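You operate a simulated robot arm through the tools that you are given. There is no shell and no other tool.

The job below is to be done with a simulated robot arm. You get a single attempt, and the scene is never put back.

## Task
Reheat the blue board's dull joint without scorching the white sensor.
Fine: work on the wooden board, the heat sink beside the sensor and the knob turned down to 350 C; the joint must shine; the sink goes back where it stood; the iron ends in its holder, the station switched off to cool; the fan may run on. Set down upright: heat sink.
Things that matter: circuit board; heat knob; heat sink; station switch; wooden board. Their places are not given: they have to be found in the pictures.

The check looks at the end state, three seconds after you hand in, the way a careful person would. Anything else that was tipped, shoved, dropped, spilled or broken makes it a failure.

## Robot
A 7-joint arm with a two-finger parallel gripper, fixed in place. Base frame: the origin is at the foot of the arm, x ahead of it, y to its left, z up. Lengths are in m, angles in degrees, forces in N, time in s.
Its first joint turns from -166.0 to 166.0 degrees. Payload 4.4 kg.
The tool frame sits at the grasp point between the pads (the TCP): z along the fingers, y along the line on which they close. The tips reach 0.023 m beyond it. Largest opening 0.094 m; finger width 0.038, thickness 0.01; the body of the gripper, 0.054 by 0.096 m, starts 0.039 m behind the TCP.
Orientation is that of the tool frame in the base frame, as a unit quaternion [w, x, y, z]. With the fingers straight down and closing along the base's y, the tool's x points along the base's -x, its y along +y and its z along -z.

## Interface
- The arm moves only by the tool jog_arm. Its arguments are lists of equal length, an entry for each row: "jaw": the closure in counts, from 0 (fully open) to 255 (shut); "delta_pos": the shift along the tool's x, y, z in units of 20 mm (1.0 is 20 mm), a list of three; "angular": the turn, a rotation vector about the tool's x, y, z in units of 8 degrees (1.0 is 8 degrees), a list of three. In form: {"jaw": [jaw, ...], "delta_pos": [[x, y, z], ...], "angular": [[wx, wy, wz], ...]}. A call has 1 to 20 rows; each row shifts and turns the commanded pose from where the row before left it, along the tool's axes as they then stand. A call with a number of a shift or a turn outside -1 to 1 is refused whole. Each row takes 0.2 s and may step no farther than 0.05 m and 8.6 degrees from the row before; otherwise, or with a gripper value out of range, the whole call is refused. Where a pose cannot be reached the arm comes as near as it can. A force on the tool above 40 N (or 10 N above the force at the start of the call, whichever is more), or a blocked arm, ends the call early, and 0.2 s more pass. The fingers move at their own pace (about 0.072 m/s each) and stop on an object; they squeeze with about 23 N. The grip force told is the motor's: it shows also when the fingers shut on nothing. Time passes only in rows, and 0.2 s behind the last, so rows that do not move let the fingers close. It gives the time, the measured TCP pose, the force on the tool (base axes), the opening and the grip force at its end, in the units of the frame above (readings bear some noise), with the torque about the TCP (base axes, N m) and any sound that the robot's microphone picked up.
- Cameras (640 x 400 px; columns grow to the right, rows downward): "scene" is fixed at [0.3997, 0.5014, 1.5891]; the picture's right is [-0.43, -0.90, 0.00], its down [-0.64, 0.30, -0.71] and it looks along [0.64, -0.30, -0.71] (base axes); focal length 371 px, centre (320, 200). "wrist" rides on the gripper at [0.086, 0.016, -0.074] in the tool frame; the picture's right is [-0.18, 0.98, 0.00], its down [-0.58, -0.11, -0.81] and it looks along [-0.79, -0.15, 0.59] (tool axes); focal length 243 px, centre (320, 200).
- grab_frame(camera): a new picture of that camera. No time passes.
- pixel_to_xyz(camera, pixels): for up to 12 pixels [column, row] of the newest picture of that camera ("zoom" is the newest enlarged one), the place [x, y, z] in the base frame of the surface seen there, good to about 0.003 m. No time passes.
- enlarge(camera, box): a new picture of the part [left, top, right, bottom] of that camera's present view, enlarged. No time passes.
- finish_job(): hands the job in; it is judged then, once.

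Unless the task says otherwise, let go and move clear before handing in.

The tools are called after "Call:" as a command line: name --argument value ..., lists and objects as JSON in quotes. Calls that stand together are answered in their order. jog_arm: Moves the arm, as the interface text tells. Its arguments: {"type":"object","properties":{"jaw":{"type":"array","items":{"type":"number"}},"delta_pos":{"type":"array","items":{"type":"array","items":{"type":"number"}}},"angular":{"type":"array","items":{"type":"array","items":{"type":"number"}}}},"required":["jaw","delta_pos","angular"]} The other tools are called the same way: grab_frame (camera) takes a picture; pixel_to_xyz (camera, pixels) gives the place of the surface under pixels of a picture; enlarge (camera, box) takes an enlarged picture of a part of a camera's view; finish_job () hands the job in.

At the start:

```text
time: 0.0
position: [0.7293, 0.2511, 1.2447]
orientation: [0.0, -0.001, 1.0, 0.0]
ft_force: [-0.5, -1.0, 0.1]
torque: [-0.02, 0.01, -0.02]
finger_gap: 0.0943
gripper_force: 0.0
```

scene: 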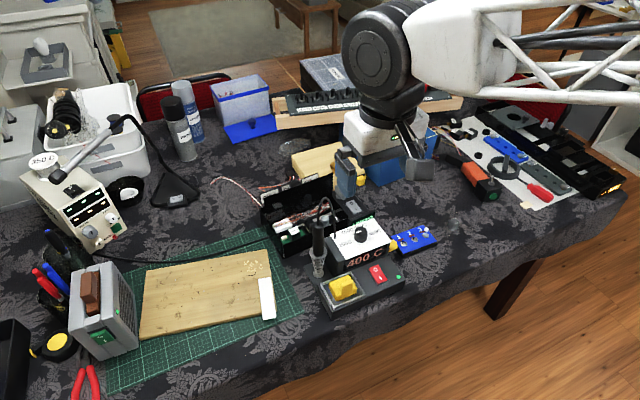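
wrist: 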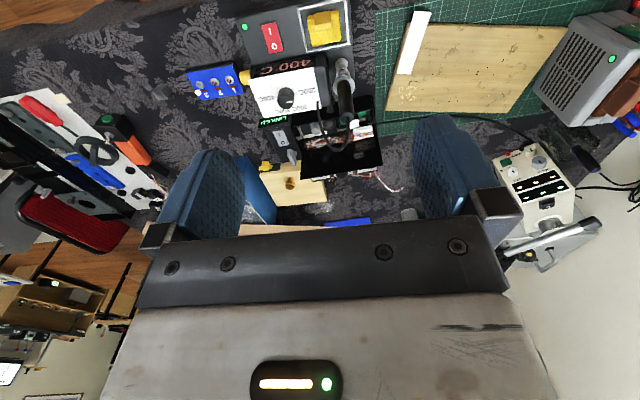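

The scene shows a soldering station (around 360,245, reading "400 C"), a blue circuit board near (415,238), a wooden board at (205,297) and an iron in its holder near (320,245). I'll enlarge these areas to see the details.

Call:
enlarge --camera "scene" --box '[290, 180, 460, 320]'

Call:
enlarge --camera "wrist" --box '[170, 0, 390, 140]'

Call:
enlarge --camera "scene" --box '[60, 220, 320, 390]'

Call:
enlarge --camera "scene" --box '[0, 80, 220, 260]'

```text
2.86 times, centred on (375, 250) of scene
```

zoom: 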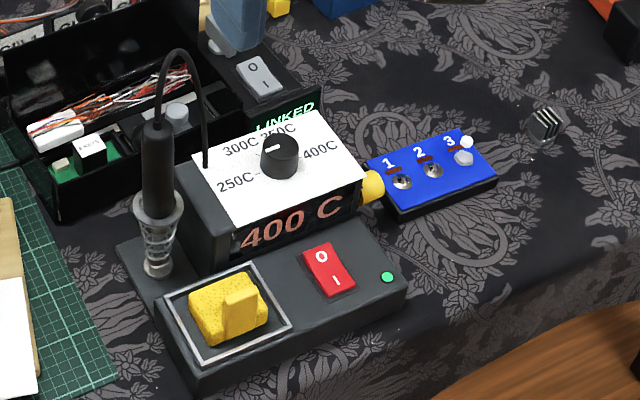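

```text
2.86 times, centred on (280, 70) of wrist
```

zoom: 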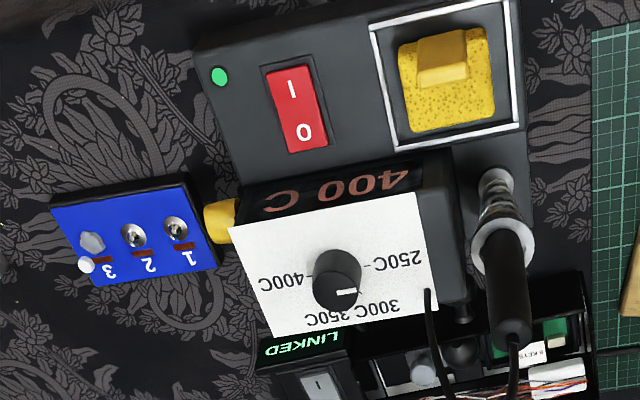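

```text
2.35 times, centred on (190, 305) of scene
```

zoom: 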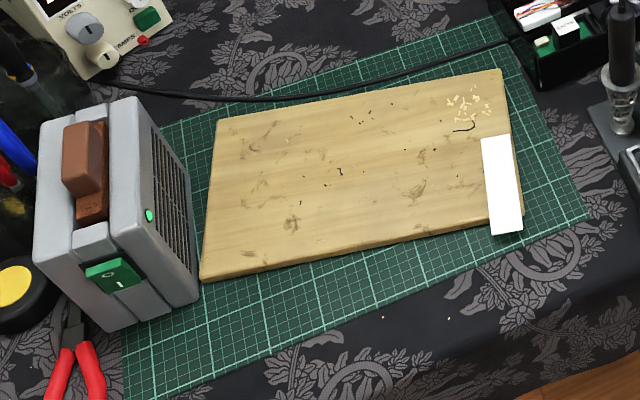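

```text
2.22 times, centred on (110, 170) of scene
```

zoom: 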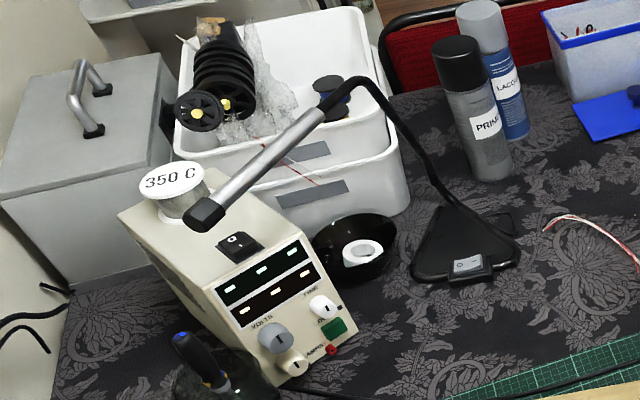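

The blue board shows joints 1, 2 and 3, with 3 dull grey and a white dot (the sensor) next to it. A small finned block at scene (453,222) looks like the heat sink. Next I'll measure these places.

Call:
pixel_to_xyz --camera "scene" --pixels '[[453, 222], [425, 235], [415, 240], [404, 243], [431, 229], [361, 234], [378, 273], [344, 287], [319, 225], [319, 268], [393, 245], [330, 200]]'

Call:
pixel_to_xyz --camera "scene" --pixels '[[150, 272], [262, 250], [272, 305], [142, 335], [266, 280], [268, 315], [200, 300], [100, 300], [440, 240], [470, 220], [352, 205], [355, 212]]'

Call:
enlarge --camera "scene" --box '[385, 200, 475, 260]'

Call:
enlarge --camera "scene" --box '[320, 205, 410, 265]'

```text
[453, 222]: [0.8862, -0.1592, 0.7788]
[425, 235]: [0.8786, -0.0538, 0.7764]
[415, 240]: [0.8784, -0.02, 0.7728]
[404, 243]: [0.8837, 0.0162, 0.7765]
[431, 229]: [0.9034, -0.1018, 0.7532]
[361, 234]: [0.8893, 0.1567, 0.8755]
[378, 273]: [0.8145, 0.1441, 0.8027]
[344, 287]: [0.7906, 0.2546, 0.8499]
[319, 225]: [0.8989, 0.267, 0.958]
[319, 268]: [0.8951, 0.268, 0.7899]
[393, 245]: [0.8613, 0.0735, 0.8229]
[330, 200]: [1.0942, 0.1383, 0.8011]
```

```text
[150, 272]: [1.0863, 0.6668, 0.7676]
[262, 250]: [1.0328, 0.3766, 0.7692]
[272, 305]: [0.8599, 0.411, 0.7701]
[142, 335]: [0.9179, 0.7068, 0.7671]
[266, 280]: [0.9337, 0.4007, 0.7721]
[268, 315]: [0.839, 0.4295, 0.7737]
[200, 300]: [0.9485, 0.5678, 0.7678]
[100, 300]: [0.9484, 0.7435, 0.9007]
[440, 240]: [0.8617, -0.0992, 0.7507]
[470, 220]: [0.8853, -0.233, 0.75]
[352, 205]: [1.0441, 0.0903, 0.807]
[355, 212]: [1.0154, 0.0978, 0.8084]
```

```text
6.67 times, centred on (430, 230) of scene
```

zoom: 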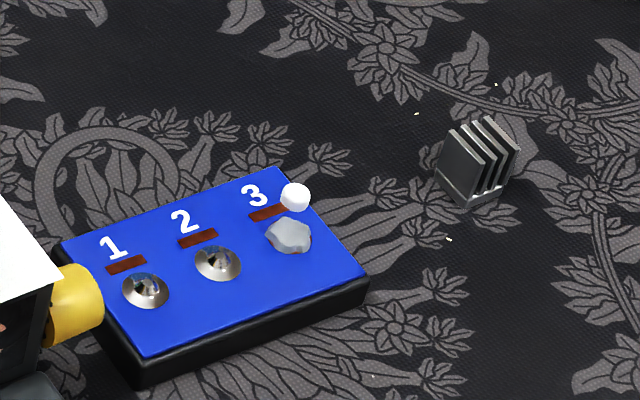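

```text
6.67 times, centred on (365, 235) of scene
```

zoom: 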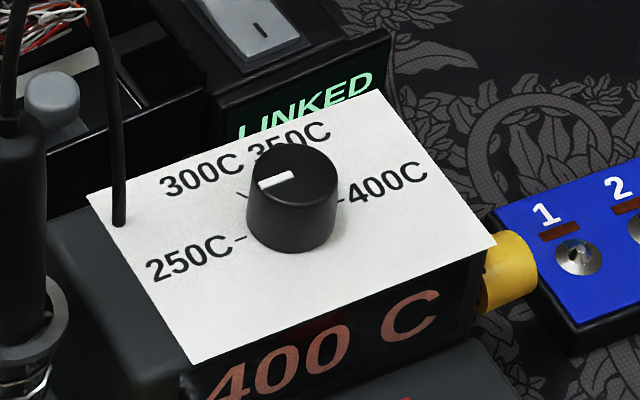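

The board's corners and the heat sink show clearly in the zoom, and the knob's white mark points to the left. Next I'll measure the board corners, joints, sensor and sink.

Call:
enlarge --camera "scene" --box '[385, 200, 475, 260]'

Call:
pixel_to_xyz --camera "zoom" --pixels '[[66, 245], [278, 172], [362, 268], [138, 348], [145, 290], [217, 263], [290, 238], [295, 192], [75, 300], [480, 130], [462, 203], [505, 190]]'

Call:
pixel_to_xyz --camera "zoom" --pixels '[[445, 160], [452, 135], [487, 118], [515, 150], [470, 160], [480, 165], [140, 375], [365, 285], [440, 195], [500, 200], [283, 185], [305, 205]]'

```text
6.67 times, centred on (430, 230) of scene
```

zoom: 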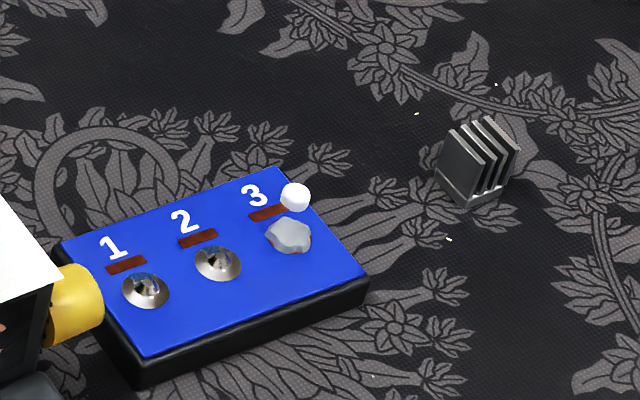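

```text
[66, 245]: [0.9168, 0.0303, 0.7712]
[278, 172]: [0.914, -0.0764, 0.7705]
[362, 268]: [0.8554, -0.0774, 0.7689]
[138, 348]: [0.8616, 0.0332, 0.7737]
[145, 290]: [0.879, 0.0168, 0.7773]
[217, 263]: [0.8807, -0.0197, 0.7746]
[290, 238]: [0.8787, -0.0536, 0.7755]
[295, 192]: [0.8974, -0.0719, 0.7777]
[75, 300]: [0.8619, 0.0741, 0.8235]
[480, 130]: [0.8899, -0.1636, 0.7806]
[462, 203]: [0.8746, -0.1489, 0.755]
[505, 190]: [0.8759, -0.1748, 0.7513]
```

```text
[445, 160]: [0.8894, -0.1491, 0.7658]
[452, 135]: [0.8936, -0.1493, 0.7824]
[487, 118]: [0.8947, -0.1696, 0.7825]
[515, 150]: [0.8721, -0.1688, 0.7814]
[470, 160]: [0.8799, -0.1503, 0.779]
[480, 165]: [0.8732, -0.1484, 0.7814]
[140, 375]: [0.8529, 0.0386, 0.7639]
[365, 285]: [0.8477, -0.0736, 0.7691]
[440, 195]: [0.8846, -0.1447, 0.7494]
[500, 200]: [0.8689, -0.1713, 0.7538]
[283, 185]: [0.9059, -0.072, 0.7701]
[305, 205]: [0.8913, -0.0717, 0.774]
```

The board measures about 11 × 6 cm, with its top at z≈0.772. Joint 3 is at (0.879,-0.054), the sensor at (0.897,-0.072) and the sink at (0.883,-0.160). I'll lower the wrist camera on the robot's side for a closer look.

Call:
jog_arm --jaw '[0, 0, 0, 0, 0, 0, 0, 0, 0, 0, 0, 0, 0, 0, 0]' --delta_pos '[[0, -0.95, 1], [0, -0.95, 1], [0, -0.95, 1], [0, -0.95, 1], [0, -0.95, 1], [0, -0.95, 1], [0, -0.95, 1], [0, -0.95, 1], [0, -0.95, 1], [0, -0.95, 1], [0, -0.95, 1], [0, -0.95, 1], [0, -0.95, 1], [0, -0.95, 1], [0, -0.95, 1]]' --angular '[[0, 0, 0], [0, 0, 0], [0, 0, 0], [0, 0, 0], [0, 0, 0], [0, 0, 0], [0, 0, 0], [0, 0, 0], [0, 0, 0], [0, 0, 0], [0, 0, 0], [0, 0, 0], [0, 0, 0], [0, 0, 0], [0, 0, 0]]'

Call:
grab_frame --camera "wrist"

Call:
grab_frame --camera "scene"

```text
time: 3.2
position: [0.7299, -0.0338, 0.9443]
orientation: [0.0, -0.001, 1.0, -0.001]
ft_force: [0.7, 0.7, 0.7]
torque: [0.05, 0.0, -0.01]
finger_gap: 0.094
gripper_force: 0.2
```

```text
taken
```

wrist: 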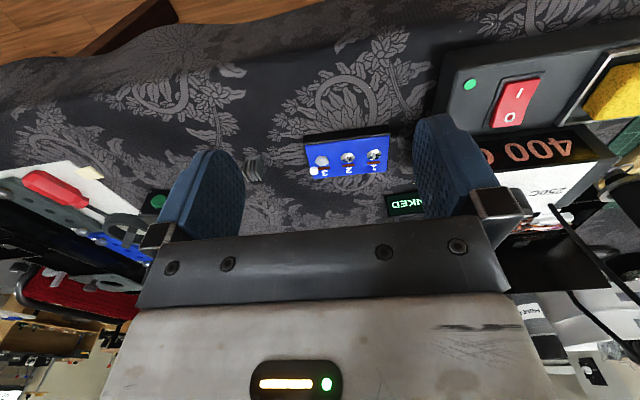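

```text
taken
```

scene: 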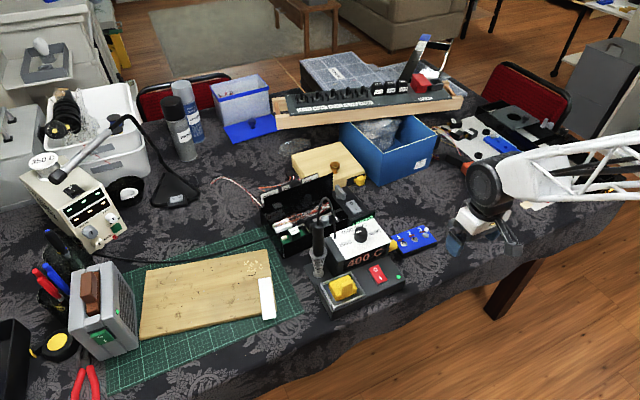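

Call:
enlarge --camera "wrist" --box '[230, 110, 410, 220]'

Call:
enlarge --camera "scene" --box '[250, 170, 400, 310]'

Call:
enlarge --camera "wrist" --box '[430, 50, 640, 240]'

```text
3.56 times, centred on (320, 165) of wrist
```

zoom: 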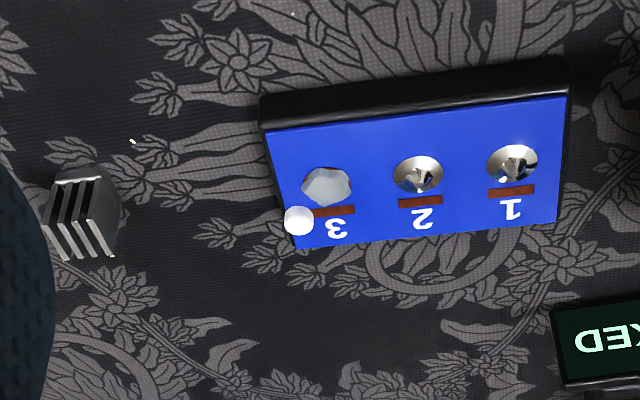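

```text
2.86 times, centred on (325, 240) of scene
```

zoom: 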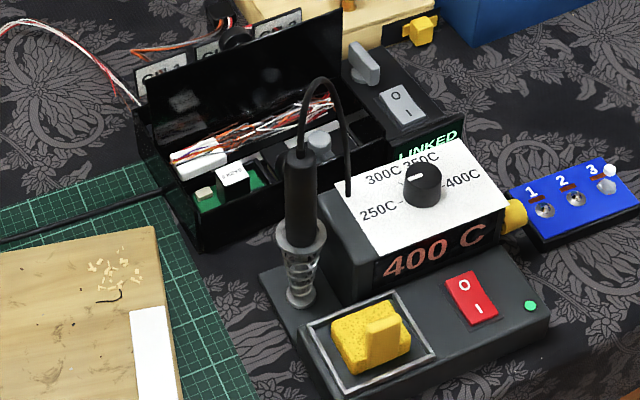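

```text
2.11 times, centred on (535, 145) of wrist
```

zoom: 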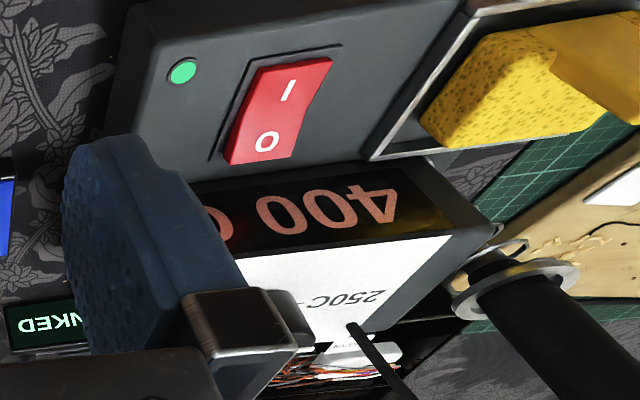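

The wrist zoom shows joint 3 dull grey with the white sensor beside it, and the finned sink to the left at zoom (85,210). The station reads 400 C with its green LED lit. I'll move over to the knob and look at it from closer in.

Call:
jog_arm --jaw '[0, 0, 0, 0, 0, 0, 0, 0, 0, 0]' --delta_pos '[[0.05, 0.95, -0.4], [0.05, 0.95, -0.4], [0.05, 0.95, -0.4], [0.05, 0.95, -0.4], [0.05, 0.95, -0.4], [0.05, 0.95, -0.4], [0.05, 0.95, -0.4], [0.05, 0.95, -0.4], [0.05, 0.95, -0.4], [0.05, 0.95, -0.4]]' --angular '[[0, 0, 0], [0, 0, 0], [0, 0, 0], [0, 0, 0], [0, 0, 0], [0, 0, 0], [0, 0, 0], [0, 0, 0], [0, 0, 0], [0, 0, 0]]'

Call:
grab_frame --camera "wrist"

Call:
enlarge --camera "wrist" --box '[230, 80, 420, 200]'

```text
time: 5.4
position: [0.7184, 0.1563, 1.0255]
orientation: [0.0, 0.001, 1.0, 0.0]
ft_force: [0.1, -0.5, -0.1]
torque: [-0.05, 0.0, -0.03]
finger_gap: 0.0939
gripper_force: 0.0
```

```text
taken
```

wrist: 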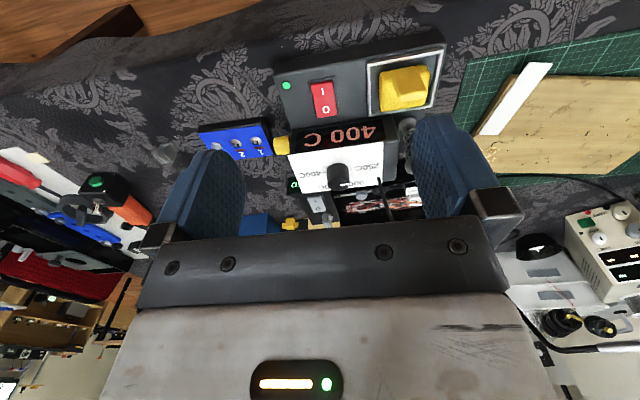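

```text
3.33 times, centred on (325, 140) of wrist
```

zoom: 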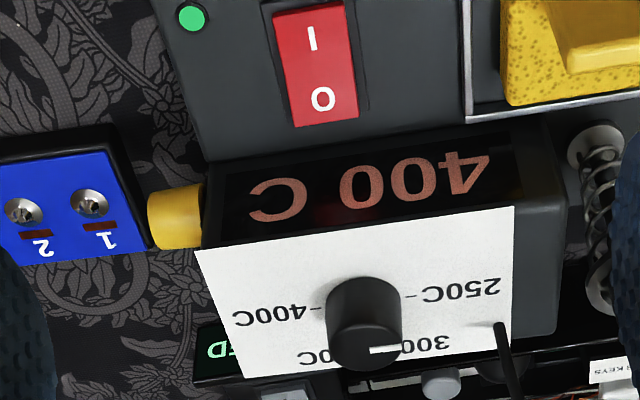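

The zoom shows the knob's white mark pointing right, towards 250C at zoom (400,349), while the display reads 400 C, so the two disagree. I'll measure the panel, knob, switch and holder before touching anything.

Call:
pixel_to_xyz --camera "zoom" --pixels '[[200, 255], [510, 212], [245, 370], [515, 300], [366, 345], [335, 340], [398, 335], [362, 285], [410, 297], [322, 308], [500, 325], [175, 220]]'

Call:
pixel_to_xyz --camera "zoom" --pixels '[[312, 38], [322, 98], [275, 10], [350, 5], [297, 122], [357, 115], [192, 18], [230, 150], [600, 140], [600, 290], [365, 360], [345, 365]]'

Call:
pixel_to_xyz --camera "scene" --pixels '[[320, 220], [319, 235], [319, 243], [318, 250], [319, 258], [320, 265], [321, 275], [328, 278], [310, 248], [327, 248], [318, 217], [324, 200]]'

Call:
enlarge --camera "scene" --box '[290, 190, 350, 290]'

```text
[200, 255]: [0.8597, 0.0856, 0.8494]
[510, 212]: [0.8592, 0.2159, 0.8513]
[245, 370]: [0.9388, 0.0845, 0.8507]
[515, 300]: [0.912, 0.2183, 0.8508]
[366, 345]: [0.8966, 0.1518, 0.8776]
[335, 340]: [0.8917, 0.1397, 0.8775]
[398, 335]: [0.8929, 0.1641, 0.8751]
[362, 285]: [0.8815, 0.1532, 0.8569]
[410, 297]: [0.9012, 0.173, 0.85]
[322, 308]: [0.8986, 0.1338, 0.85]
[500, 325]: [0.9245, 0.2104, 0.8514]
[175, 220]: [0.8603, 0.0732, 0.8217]
```

```text
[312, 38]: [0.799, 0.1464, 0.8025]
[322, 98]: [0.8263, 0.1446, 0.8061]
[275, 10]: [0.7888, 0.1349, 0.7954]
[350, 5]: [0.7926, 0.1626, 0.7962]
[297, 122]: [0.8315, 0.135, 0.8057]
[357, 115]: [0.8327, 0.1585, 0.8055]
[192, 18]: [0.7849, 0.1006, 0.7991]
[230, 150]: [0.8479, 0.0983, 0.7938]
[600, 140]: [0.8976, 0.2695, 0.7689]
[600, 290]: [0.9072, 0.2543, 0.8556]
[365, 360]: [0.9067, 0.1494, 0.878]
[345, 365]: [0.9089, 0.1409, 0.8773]
```

```text
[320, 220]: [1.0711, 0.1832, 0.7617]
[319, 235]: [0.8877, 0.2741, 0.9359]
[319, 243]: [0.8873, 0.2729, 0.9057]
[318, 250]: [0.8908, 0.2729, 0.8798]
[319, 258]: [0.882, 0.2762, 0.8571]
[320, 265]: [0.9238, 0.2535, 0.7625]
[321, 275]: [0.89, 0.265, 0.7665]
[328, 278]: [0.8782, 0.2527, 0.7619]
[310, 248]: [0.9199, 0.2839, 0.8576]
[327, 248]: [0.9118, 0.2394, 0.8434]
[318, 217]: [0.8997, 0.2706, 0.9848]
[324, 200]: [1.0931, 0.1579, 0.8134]
```

```text
4.00 times, centred on (320, 240) of scene
```

zoom: 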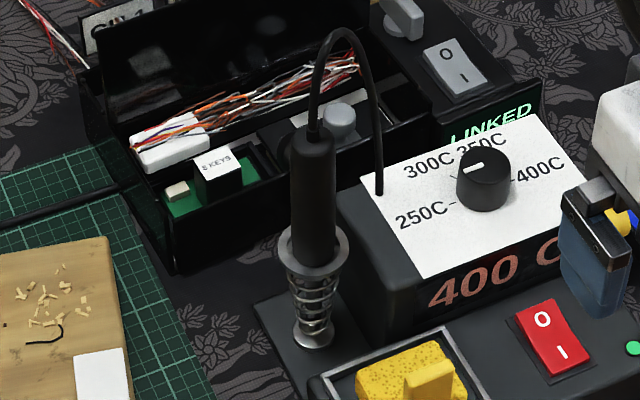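

The panel is flat at z=0.85 and the knob is centred near (0.899,0.152) with its top at 0.878. The rocker's I side, nearer the robot, is pressed down, so the station is on. I'll go above the knob and turn the gripper 30° before descending.

Call:
jog_arm --jaw '[60, 60, 60, 60, 60, 60, 60, 60, 60, 60, 60, 60, 60, 60]' --delta_pos '[[-0.9, -0.02, 0.4], [-0.9, -0.02, 0.4], [-0.9, -0.02, 0.4], [-0.9, -0.02, 0.4], [-0.9, -0.02, 0.4], [-0.9, -0.02, 0.4], [-0.9, -0.02, 0.4], [-0.9, -0.02, 0.4], [-0.9, -0.02, 0.4], [-0.9, -0.02, 0.4], [0, 0, 0], [0, 0, 0], [0, 0, 0], [0, 0, 0]]' --angular '[[0, 0, 0], [0, 0, 0], [0, 0, 0], [0, 0, 0], [0, 0, 0], [0, 0, 0], [0, 0, 0], [0, 0, 0], [0, 0, 0], [0, 0, 0], [0, 0, 0.94], [0, 0, 0.94], [0, 0, 0.94], [0, 0, 0.94]]'

Call:
grab_frame --camera "wrist"

Call:
grab_frame --camera "scene"

Call:
enlarge --camera "scene" --box '[300, 160, 440, 280]'

```text
time: 8.4
position: [0.8992, 0.1539, 0.9453]
orientation: [-0.001, 0.26, 0.966, 0.0]
ft_force: [1.0, 0.2, -0.2]
torque: [0.03, 0.0, -0.02]
finger_gap: 0.0717
gripper_force: 0.0
```

```text
taken
```

wrist: 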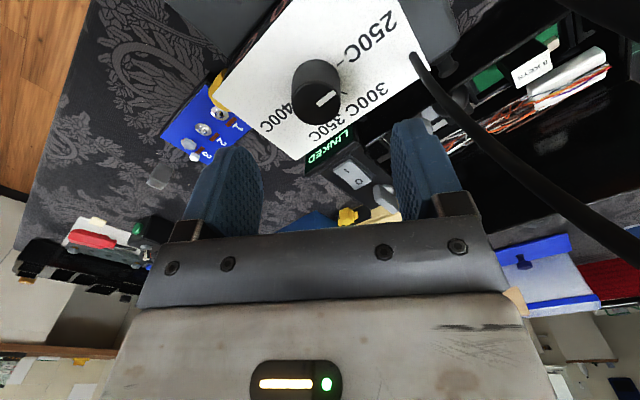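

```text
taken
```

scene: 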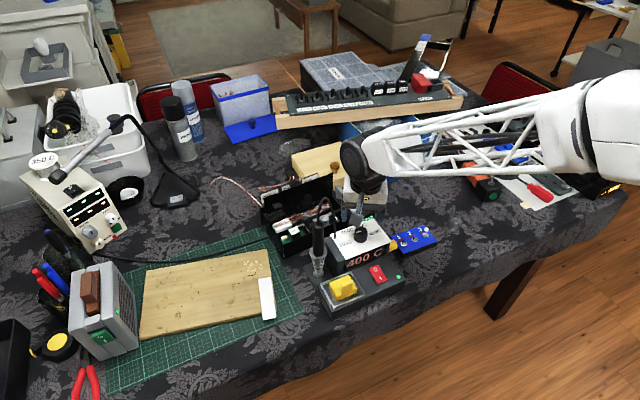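

```text
3.33 times, centred on (370, 220) of scene
```

zoom: 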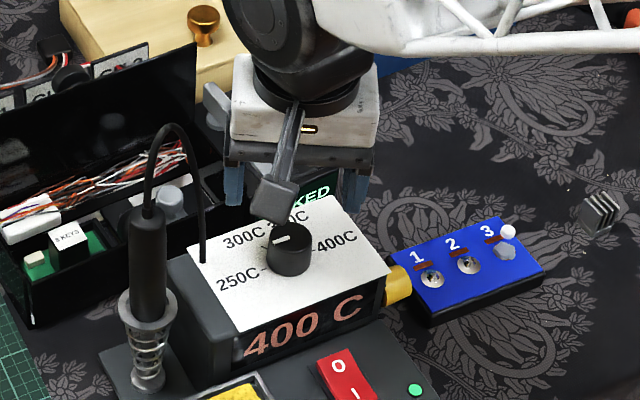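

The knob lies under the fingers at wrist (317,90), near the grasp axis. I'll enlarge it to read the mark.

Call:
enlarge --camera "wrist" --box '[230, 30, 410, 150]'

Call:
pixel_to_xyz --camera "wrist" --pixels '[[325, 97], [316, 90], [294, 92], [338, 92], [316, 108], [318, 115]]'

```text
3.33 times, centred on (320, 90) of wrist
```

zoom: 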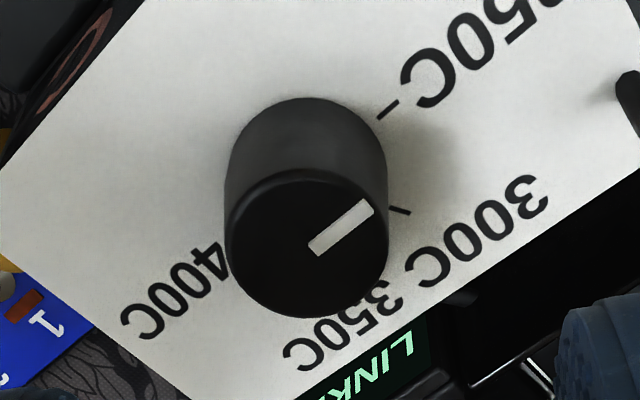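

```text
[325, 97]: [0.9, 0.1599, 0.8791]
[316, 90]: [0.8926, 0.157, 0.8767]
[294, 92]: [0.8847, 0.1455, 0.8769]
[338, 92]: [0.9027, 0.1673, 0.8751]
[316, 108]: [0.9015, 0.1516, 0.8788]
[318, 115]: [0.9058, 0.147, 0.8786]
```

The mark runs from the knob's centre to the 250C tick (zoom 315,250 → 370,205), and the gripper is centred above it. I'll descend and close on the knob.

Call:
jog_arm --jaw '[60, 60, 60, 60, 255, 255, 255, 255]' --delta_pos '[[0, 0, 0.85], [0, 0, 0.85], [0, 0, 0.85], [0, 0, 0.8], [0, 0, 0], [0, 0, 0], [0, 0, 0], [0, 0, 0]]' --angular '[[0, 0, 0], [0, 0, 0], [0, 0, 0], [0, 0, 0], [0, 0, 0], [0, 0, 0], [0, 0, 0], [0, 0, 0]]'

```text
time: 10.2
position: [0.8995, 0.1536, 0.8785]
orientation: [0.001, 0.26, 0.966, 0.0]
ft_force: [9.2, -19.9, 0.5]
torque: [-0.5, -0.2, -0.03]
finger_gap: 0.0328
gripper_force: 22.9
```

The knob is gripped at a 33 mm gap, but there is a side load of about 22 N, so I'm slightly off centre. I'll shift a millimetre or so with that force to relieve it.

Call:
jog_arm --jaw '[255, 255]' --delta_pos '[[-0.04, -0.04, 0], [0, 0, 0]]' --angular '[[0, 0, 0], [0, 0, 0]]'

```text
time: 10.8
position: [0.9004, 0.1531, 0.8793]
orientation: [0.0, 0.26, 0.966, 0.001]
ft_force: [-6.2, 2.0, 9.8]
torque: [0.07, 0.18, 0.0]
finger_gap: 0.0327
gripper_force: 23.1
```

The side load has dropped. I'll turn a small amount counter-clockwise (from 400 towards 350 as the labels run) and see what the display does.

Call:
jog_arm --jaw '[255, 255, 255]' --delta_pos '[[0, 0, 0], [0, 0, 0], [0, 0, 0]]' --angular '[[0, 0, -0.9], [0, 0, -0.9], [0, 0, 0]]'

Call:
enlarge --camera "scene" --box '[300, 160, 440, 280]'

Call:
enlarge --camera "wrist" --box '[200, 60, 440, 220]'

```text
time: 11.6
position: [0.8995, 0.1531, 0.8786]
orientation: [0.002, 0.136, 0.991, 0.001]
ft_force: [-11.0, 17.5, 16.9]
torque: [0.47, 0.17, 0.02]
finger_gap: 0.0331
gripper_force: 22.9
```

```text
3.33 times, centred on (370, 220) of scene
```

zoom: 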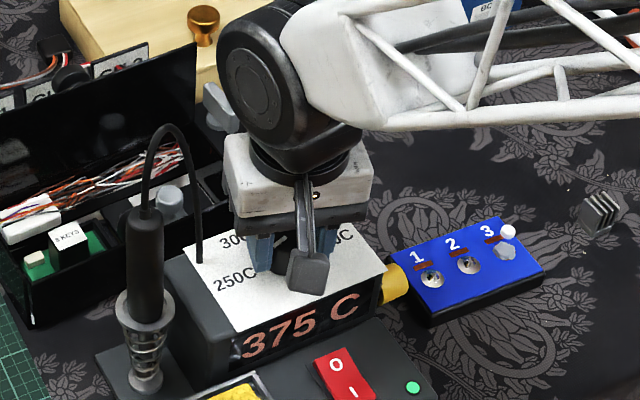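

```text
2.50 times, centred on (320, 140) of wrist
```

zoom: 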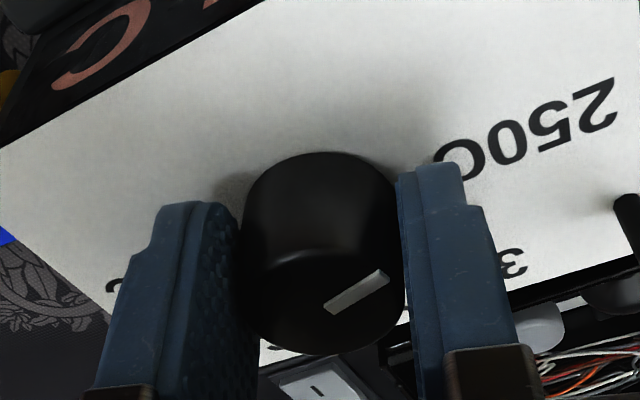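

The display has dropped to 375 C, so the counter-clockwise turn lowers the set heat and the display follows the knob. I'll ease the side load and turn a little further.

Call:
jog_arm --jaw '[255, 255, 255]' --delta_pos '[[0.03, 0.03, -0.05], [0, 0, 0], [0, 0, 0]]' --angular '[[0, 0, 0], [0, 0, -0.9], [0, 0, 0]]'

Call:
enlarge --camera "scene" --box '[300, 160, 440, 280]'

Call:
enlarge --camera "wrist" --box '[200, 60, 440, 220]'

```text
time: 12.4
position: [0.8991, 0.1519, 0.8791]
orientation: [0.0, 0.074, 0.997, 0.001]
ft_force: [10.4, -1.3, 3.2]
torque: [-0.07, -0.41, -0.01]
finger_gap: 0.0328
gripper_force: 23.1
```

```text
3.33 times, centred on (370, 220) of scene
```

zoom: 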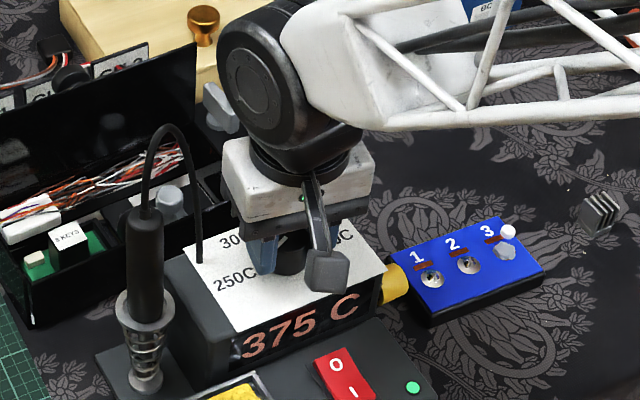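

```text
2.50 times, centred on (320, 140) of wrist
```

zoom: 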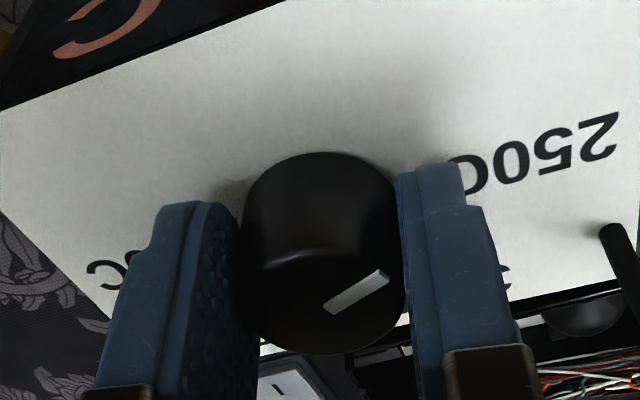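

The knob turns with the fingers (21.6° so far) and the display still reads 375 C. I'll keep turning in small steps.

Call:
jog_arm --jaw '[255, 255, 255]' --delta_pos '[[0, 0, 0], [0, 0, 0], [0, 0, 0]]' --angular '[[0, 0, -0.9], [0, 0, -0.9], [0, 0, 0]]'

Call:
enlarge --camera "scene" --box '[300, 160, 440, 280]'

```text
time: 13.2
position: [0.8989, 0.1518, 0.878]
orientation: [0.0, -0.051, 0.999, 0.0]
ft_force: [8.9, -18.3, 1.7]
torque: [-0.38, -0.22, -0.02]
finger_gap: 0.0331
gripper_force: 23.5
```

```text
3.33 times, centred on (370, 220) of scene
```

zoom: 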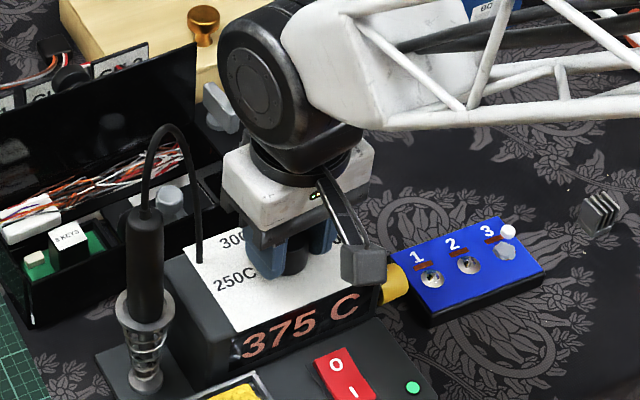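

36° so far and the display still shows 375 C. I'll ease the side load again and turn further.

Call:
jog_arm --jaw '[255, 255, 255, 255]' --delta_pos '[[-0.015, -0.035, 0], [0, 0, 0], [0, 0, 0], [0, 0, 0]]' --angular '[[0, 0, 0], [0, 0, -0.9], [0, 0, -0.6], [0, 0, 0]]'

Call:
enlarge --camera "scene" --box '[300, 160, 440, 280]'

Call:
enlarge --camera "wrist" --box '[200, 60, 440, 220]'

```text
time: 14.2
position: [0.8984, 0.1518, 0.8788]
orientation: [-0.001, -0.156, 0.988, 0.0]
ft_force: [2.0, -19.2, 3.3]
torque: [-0.43, -0.07, -0.05]
finger_gap: 0.0329
gripper_force: 22.9
```

```text
3.33 times, centred on (370, 220) of scene
```

zoom: 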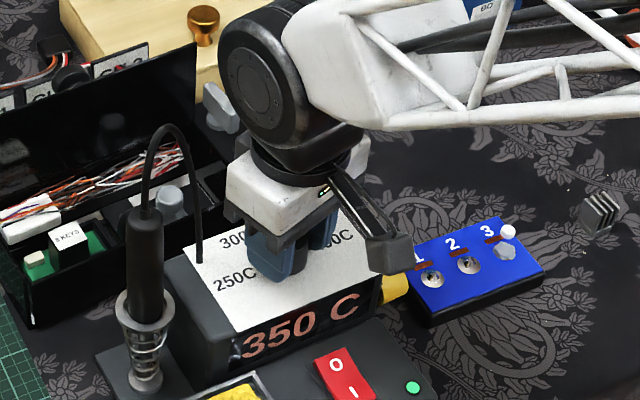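

```text
2.50 times, centred on (320, 140) of wrist
```

zoom: 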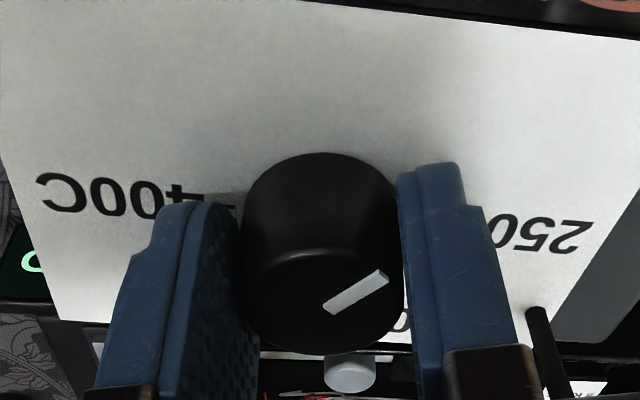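

The display now reads 350 C at 48° of turn. The readings switch at about 15° and 45°, so 350 sits at 60°, and I'll turn 12° more to reach its centre.

Call:
jog_arm --jaw '[255, 255, 255, 255]' --delta_pos '[[0, -0.03, 0], [0, 0, 0], [0, 0, 0], [0, 0, 0]]' --angular '[[0, 0, 0], [0, 0, -0.75], [0, 0, -0.75], [0, 0, 0]]'

Call:
enlarge --camera "scene" --box '[300, 160, 440, 280]'

```text
time: 15.2
position: [0.9001, 0.1518, 0.8785]
orientation: [0.0, -0.259, 0.966, 0.0]
ft_force: [4.7, -13.9, 0.4]
torque: [-0.28, -0.16, -0.04]
finger_gap: 0.0327
gripper_force: 22.7
```

```text
3.33 times, centred on (370, 220) of scene
```

zoom: 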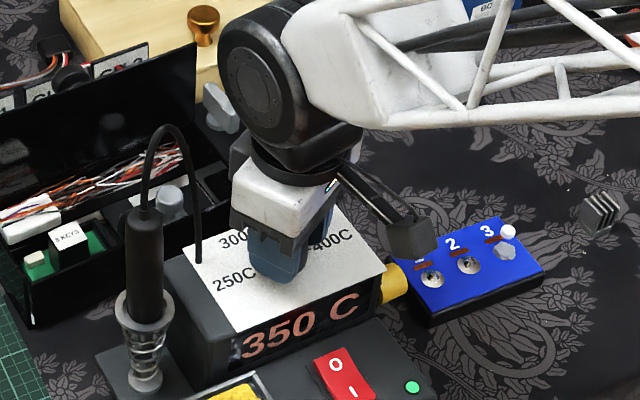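

The display reads 350 C after 60° of turn. I'll let go of the knob, rise straight up and check that the reading stays.

Call:
jog_arm --jaw '[60, 60, 60, 60, 60, 60, 60, 60, 60]' --delta_pos '[[0, 0, 0], [0, 0, 0], [0, 0, 0], [0, 0, -0.6], [0, 0, -1], [0, 0, -1], [0, 0, -1], [0, 0, -1], [0, 0, -1]]' --angular '[[0, 0, 0], [0, 0, 0], [0, 0, 0], [0, 0, 0], [0, 0, 0], [0, 0, 0], [0, 0, 0], [0, 0, 0], [0, 0, 0]]'

Call:
grab_frame --camera "scene"

Call:
enlarge --camera "scene" --box '[300, 160, 440, 280]'

Call:
enlarge --camera "wrist" --box '[200, 0, 440, 160]'

```text
time: 17.2
position: [0.8993, 0.1511, 0.9909]
orientation: [0.0, -0.257, 0.966, 0.0]
ft_force: [0.0, -0.3, -0.8]
torque: [0.02, 0.02, 0.0]
finger_gap: 0.0718
gripper_force: 0.1
```

```text
taken
```

scene: 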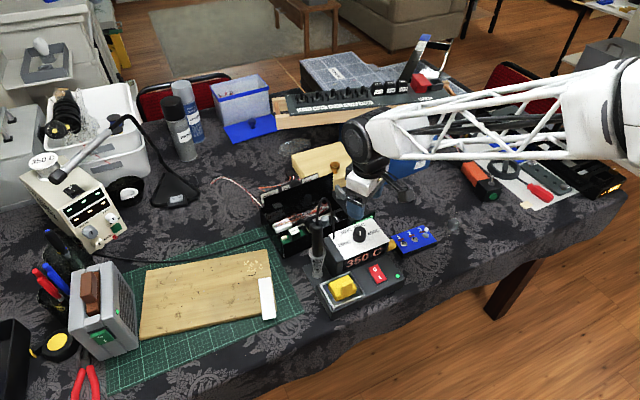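

```text
3.33 times, centred on (370, 220) of scene
```

zoom: 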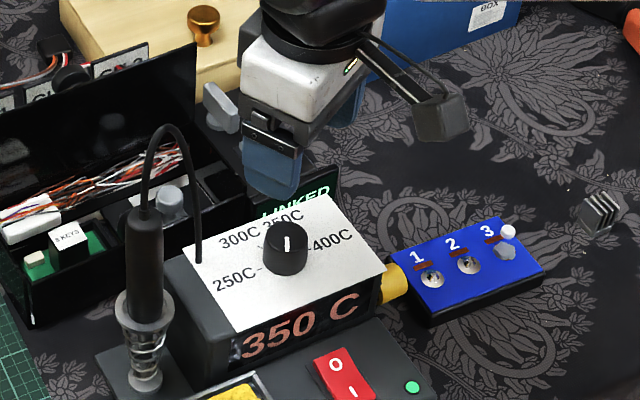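

```text
2.50 times, centred on (320, 80) of wrist
```

zoom: 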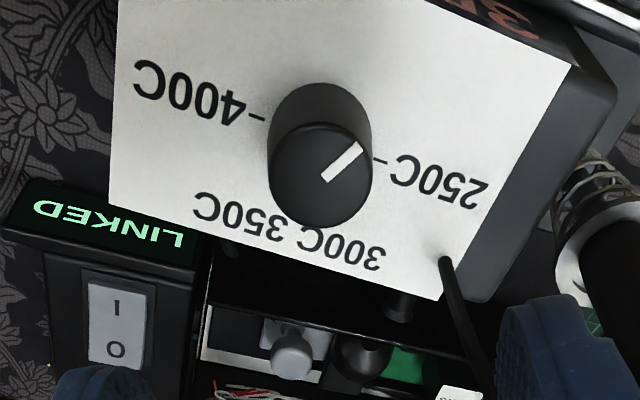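

The display holds 350 C after release. Now I'll turn the gripper back, withdraw from over the station and look at the wooden board with the wrist camera.

Call:
jog_arm --jaw '[0, 0, 0, 0, 0, 0, 0, 0, 0, 0, 0, 0]' --delta_pos '[[0, 0, 0], [0, 0, 0], [0, 0, 0], [0, 0, 0], [0.95, 0, 0], [0.95, 0, 0], [0.95, 0, 0], [0.95, 0, 0], [0.95, 0, 0], [0.95, 0, 0], [0.95, 0, 0], [0.95, 0, 0]]' --angular '[[0, 0, 0.94], [0, 0, 0.94], [0, 0, 0.94], [0, 0, 0.93], [0, 0, 0], [0, 0, 0], [0, 0, 0], [0, 0, 0], [0, 0, 0], [0, 0, 0], [0, 0, 0], [0, 0, 0]]'

Call:
jog_arm --jaw '[0, 0, 0, 0, 0, 0, 0, 0, 0, 0, 0, 0, 0, 0]' --delta_pos '[[0, 0.95, 0], [0, 0.95, 0], [0, 0.95, 0], [0, 0.95, 0], [0, 0.95, 0], [0, 0.95, 0], [0, 0.95, 0], [0, 0.95, 0], [0, 0.95, 0], [0, 0.95, 0], [0, 0.95, 0], [0, 0.95, 0], [0, 0.95, 0], [0, 0.95, 0]]' --angular '[[0, 0, 0], [0, 0, 0], [0, 0, 0], [0, 0, 0], [0, 0, 0], [0, 0, 0], [0, 0, 0], [0, 0, 0], [0, 0, 0], [0, 0, 0], [0, 0, 0], [0, 0, 0], [0, 0, 0], [0, 0, 0]]'

Call:
grab_frame --camera "wrist"

Call:
grab_frame --camera "scene"

```text
time: 19.8
position: [0.7472, 0.153, 0.9916]
orientation: [0.0, 0.001, 1.0, -0.001]
ft_force: [-0.5, -0.3, -0.1]
torque: [0.02, 0.0, 0.03]
finger_gap: 0.094
gripper_force: 0.0
```

```text
time: 22.8
position: [0.7485, 0.4192, 0.9911]
orientation: [0.0, 0.0, 1.0, 0.0]
ft_force: [-0.7, 0.6, -0.1]
torque: [-0.02, 0.0, 0.02]
finger_gap: 0.0939
gripper_force: 0.1
```

```text
taken
```

wrist: 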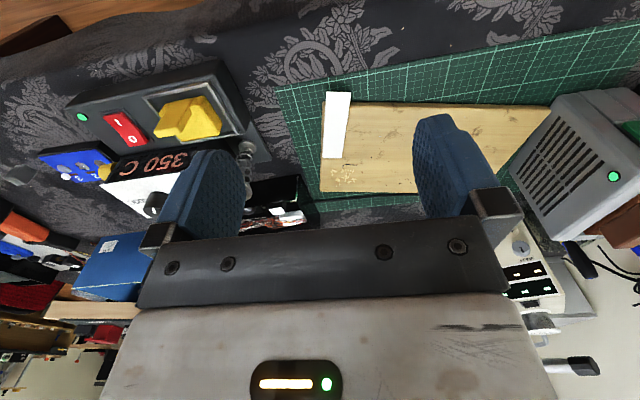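

```text
taken
```

scene: 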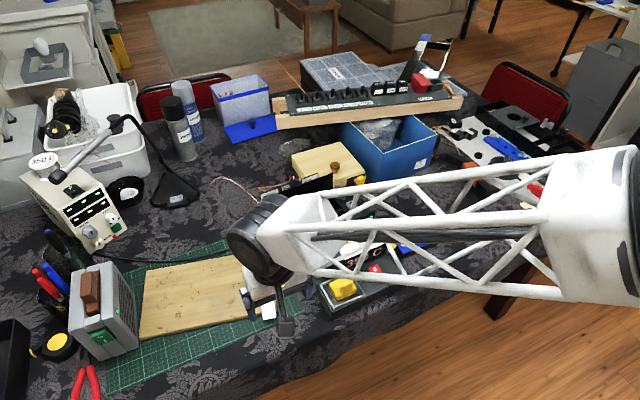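

Call:
enlarge --camera "wrist" --box '[270, 70, 450, 210]'

Call:
pixel_to_xyz --camera "zoom" --pixels '[[197, 78], [285, 80], [190, 310], [265, 312], [175, 420], [200, 380], [300, 140], [400, 120], [500, 125], [280, 200], [320, 300], [450, 300]]'

Call:
pixel_to_xyz --camera "wrist" --pixels '[[323, 160], [345, 160], [325, 92], [351, 92], [322, 192], [351, 104], [410, 105], [410, 190], [335, 110], [335, 150], [548, 106], [500, 106]]'

```text
2.86 times, centred on (360, 140) of wrist
```

zoom: 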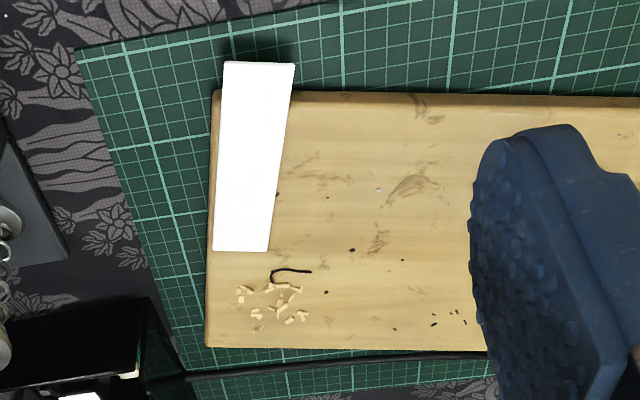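

```text
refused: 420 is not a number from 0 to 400
```

```text
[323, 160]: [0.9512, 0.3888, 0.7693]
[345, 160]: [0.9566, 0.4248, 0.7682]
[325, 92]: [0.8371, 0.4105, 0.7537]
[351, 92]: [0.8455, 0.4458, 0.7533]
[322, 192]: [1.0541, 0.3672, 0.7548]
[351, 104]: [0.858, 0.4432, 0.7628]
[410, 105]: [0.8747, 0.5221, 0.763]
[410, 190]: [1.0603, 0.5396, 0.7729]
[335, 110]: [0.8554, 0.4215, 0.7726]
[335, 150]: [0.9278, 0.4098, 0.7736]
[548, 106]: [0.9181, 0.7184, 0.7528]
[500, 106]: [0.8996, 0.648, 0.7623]
```

The white strip is a thin loose plate, about 4 mm thick, lying on the wood's near-right edge, and I must not disturb it. The free wood starts left of it at about y>0.45. I'll test whether the arm reaches (0.925,0.471) with the tool tilted 30° outward, staying above the surface.

Call:
jog_arm --jaw '[0, 0, 0, 0, 0, 0]' --delta_pos '[[0, 0, 0], [0, 0, 0], [0, 0, 0], [0, 0, 0], [0, 0, 0], [0, 0, 0]]' --angular '[[0, 0, 0.72], [0, 0, 0.72], [0, -0.9375, 0], [0, -0.9375, 0], [0, -0.9375, 0], [0, -0.9375, 0]]'

Call:
jog_arm --jaw '[0, 0, 0, 0, 0, 0, 0, 0, 0, 0, 0, 0]' --delta_pos '[[-0.255, 0.359, 0.917], [-0.255, 0.359, 0.917], [-0.255, 0.359, 0.917], [-0.255, 0.359, 0.917], [-0.255, 0.359, 0.917], [-0.255, 0.359, 0.917], [-0.255, 0.359, 0.917], [-0.255, 0.359, 0.917], [-0.255, 0.359, 0.917], [-0.255, 0.359, 0.917], [-0.255, 0.359, 0.917], [-0.255, 0.359, 0.917]]' --angular '[[0, 0, 0], [0, 0, 0], [0, 0, 0], [0, 0, 0], [0, 0, 0], [0, 0, 0], [0, 0, 0], [0, 0, 0], [0, 0, 0], [0, 0, 0], [0, 0, 0], [0, 0, 0]]'

Call:
grab_frame --camera "wrist"

Call:
grab_frame --camera "scene"

```text
time: 24.2
position: [0.748, 0.4183, 0.9917]
orientation: [0.257, 0.098, 0.961, -0.026]
ft_force: [0.5, 0.1, 0.0]
torque: [-0.01, -0.04, 0.04]
finger_gap: 0.0941
gripper_force: 0.1
```

```text
time: 26.8
position: [0.9253, 0.4701, 0.8295]
orientation: [0.257, 0.099, 0.961, -0.027]
ft_force: [-0.7, -0.6, -0.4]
torque: [0.0, 0.0, 0.01]
finger_gap: 0.094
gripper_force: 0.1
```

```text
taken
```

wrist: 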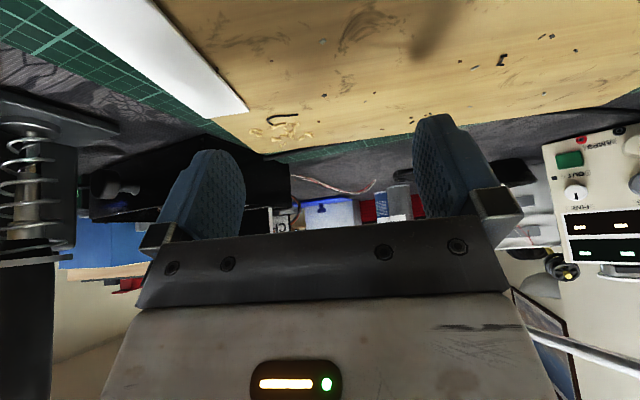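

```text
taken
```

scene: 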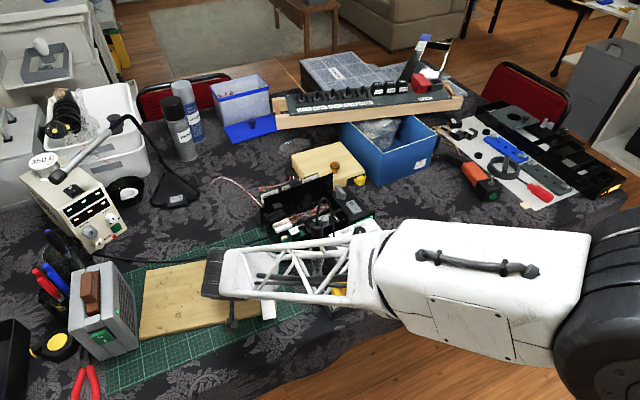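

The arm reached (0.925,0.470,0.830) at a 30° outward tilt, so the wood spot left of the strip is workable. I'll back out along the same path, move in front of the circuit board and turn the tilted gripper to straddle the board's width.

Call:
jog_arm --jaw '[0, 0, 0, 0, 0, 0, 0, 0, 0, 0, 0, 0]' --delta_pos '[[0.255, -0.359, -0.917], [0.255, -0.359, -0.917], [0.255, -0.359, -0.917], [0.255, -0.359, -0.917], [0.255, -0.359, -0.917], [0.255, -0.359, -0.917], [0.255, -0.359, -0.917], [0.255, -0.359, -0.917], [0.255, -0.359, -0.917], [0.255, -0.359, -0.917], [0.255, -0.359, -0.917], [0.255, -0.359, -0.917]]' --angular '[[0, 0, 0], [0, 0, 0], [0, 0, 0], [0, 0, 0], [0, 0, 0], [0, 0, 0], [0, 0, 0], [0, 0, 0], [0, 0, 0], [0, 0, 0], [0, 0, 0], [0, 0, 0]]'

Call:
jog_arm --jaw '[0, 0, 0, 0, 0, 0, 0, 0, 0, 0, 0, 0, 0, 0, 0, 0, 0, 0, 0, 0]' --delta_pos '[[-0.13, -1, 0], [-0.13, -1, 0], [-0.13, -1, 0], [-0.13, -1, 0], [-0.13, -1, 0], [-0.13, -1, 0], [-0.13, -1, 0], [-0.13, -1, 0], [-0.13, -1, 0], [-0.13, -1, 0], [-0.13, -1, 0], [-0.13, -1, 0], [-0.13, -1, 0], [-0.13, -1, 0], [-0.13, -1, 0], [-0.13, -1, 0], [-0.13, -1, 0], [-0.13, -1, 0], [-0.13, -1, 0], [-0.13, -1, 0]]' --angular '[[0, 0, 0], [0, 0, 0], [0, 0, 0], [0, 0, 0], [0, 0, 0], [0, 0, 0], [0, 0, 0], [0, 0, 0], [0, 0, 0], [0, 0, 0], [0, 0, 0], [0, 0, 0], [0, 0, 0], [0, 0, 0], [0, 0, 0], [0, 0, 0], [0, 0, 0], [0, 0, 0], [0, 0, 0], [0, 0, 0]]'

Call:
jog_arm --jaw '[0, 0, 0, 0, 0, 0, 0, 0, 0, 0, 0, 0, 0]' --delta_pos '[[0, 0, 0], [0, 0, 0], [0, 0, 0], [0, 0, 0], [0, 0, 0], [0, 0, 0], [0, 0, 0], [0, 0, 0], [0, 0, 0], [0, 0, 0], [0, 0, 0], [0, 0, 0], [0, 0, 0]]' --angular '[[-0.488, 0, -0.845], [-0.488, 0, -0.845], [-0.488, 0, -0.845], [-0.488, 0, -0.845], [-0.488, 0, -0.845], [-0.488, 0, -0.845], [-0.488, 0, -0.845], [-0.488, 0, -0.845], [-0.488, 0, -0.845], [-0.488, 0, -0.845], [-0.488, 0, -0.845], [-0.488, 0, -0.845], [-0.488, 0, -0.845]]'

Call:
grab_frame --camera "wrist"

Call:
grab_frame --camera "scene"

```text
time: 29.4
position: [0.7491, 0.417, 0.9911]
orientation: [0.258, 0.098, 0.961, -0.026]
ft_force: [0.3, -0.6, 0.4]
torque: [-0.01, 0.03, -0.01]
finger_gap: 0.0941
gripper_force: 0.1
```

```text
time: 33.6
position: [0.7125, 0.0145, 1.0188]
orientation: [0.258, 0.098, 0.961, -0.026]
ft_force: [0.4, -0.2, 0.0]
torque: [0.02, -0.01, -0.03]
finger_gap: 0.0942
gripper_force: 0.0
```

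```text
time: 36.4
position: [0.7121, 0.0162, 1.0171]
orientation: [0.183, -0.683, 0.684, 0.183]
ft_force: [0.1, 0.3, 0.4]
torque: [0.02, 0.01, 0.02]
finger_gap: 0.0939
gripper_force: 0.0
```

```text
taken
```

wrist: 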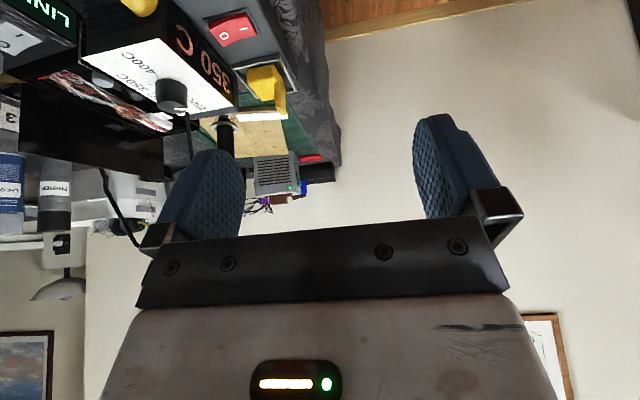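

```text
taken
```

scene: 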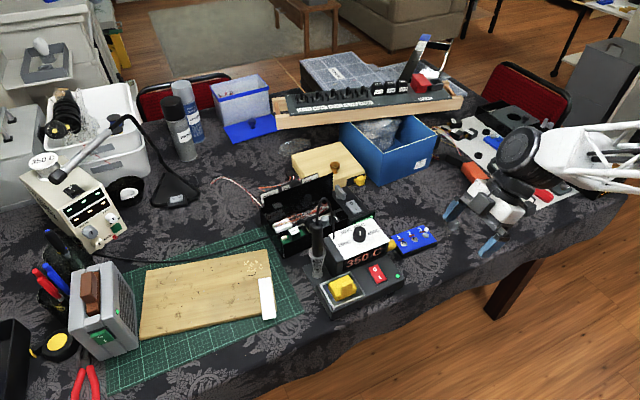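

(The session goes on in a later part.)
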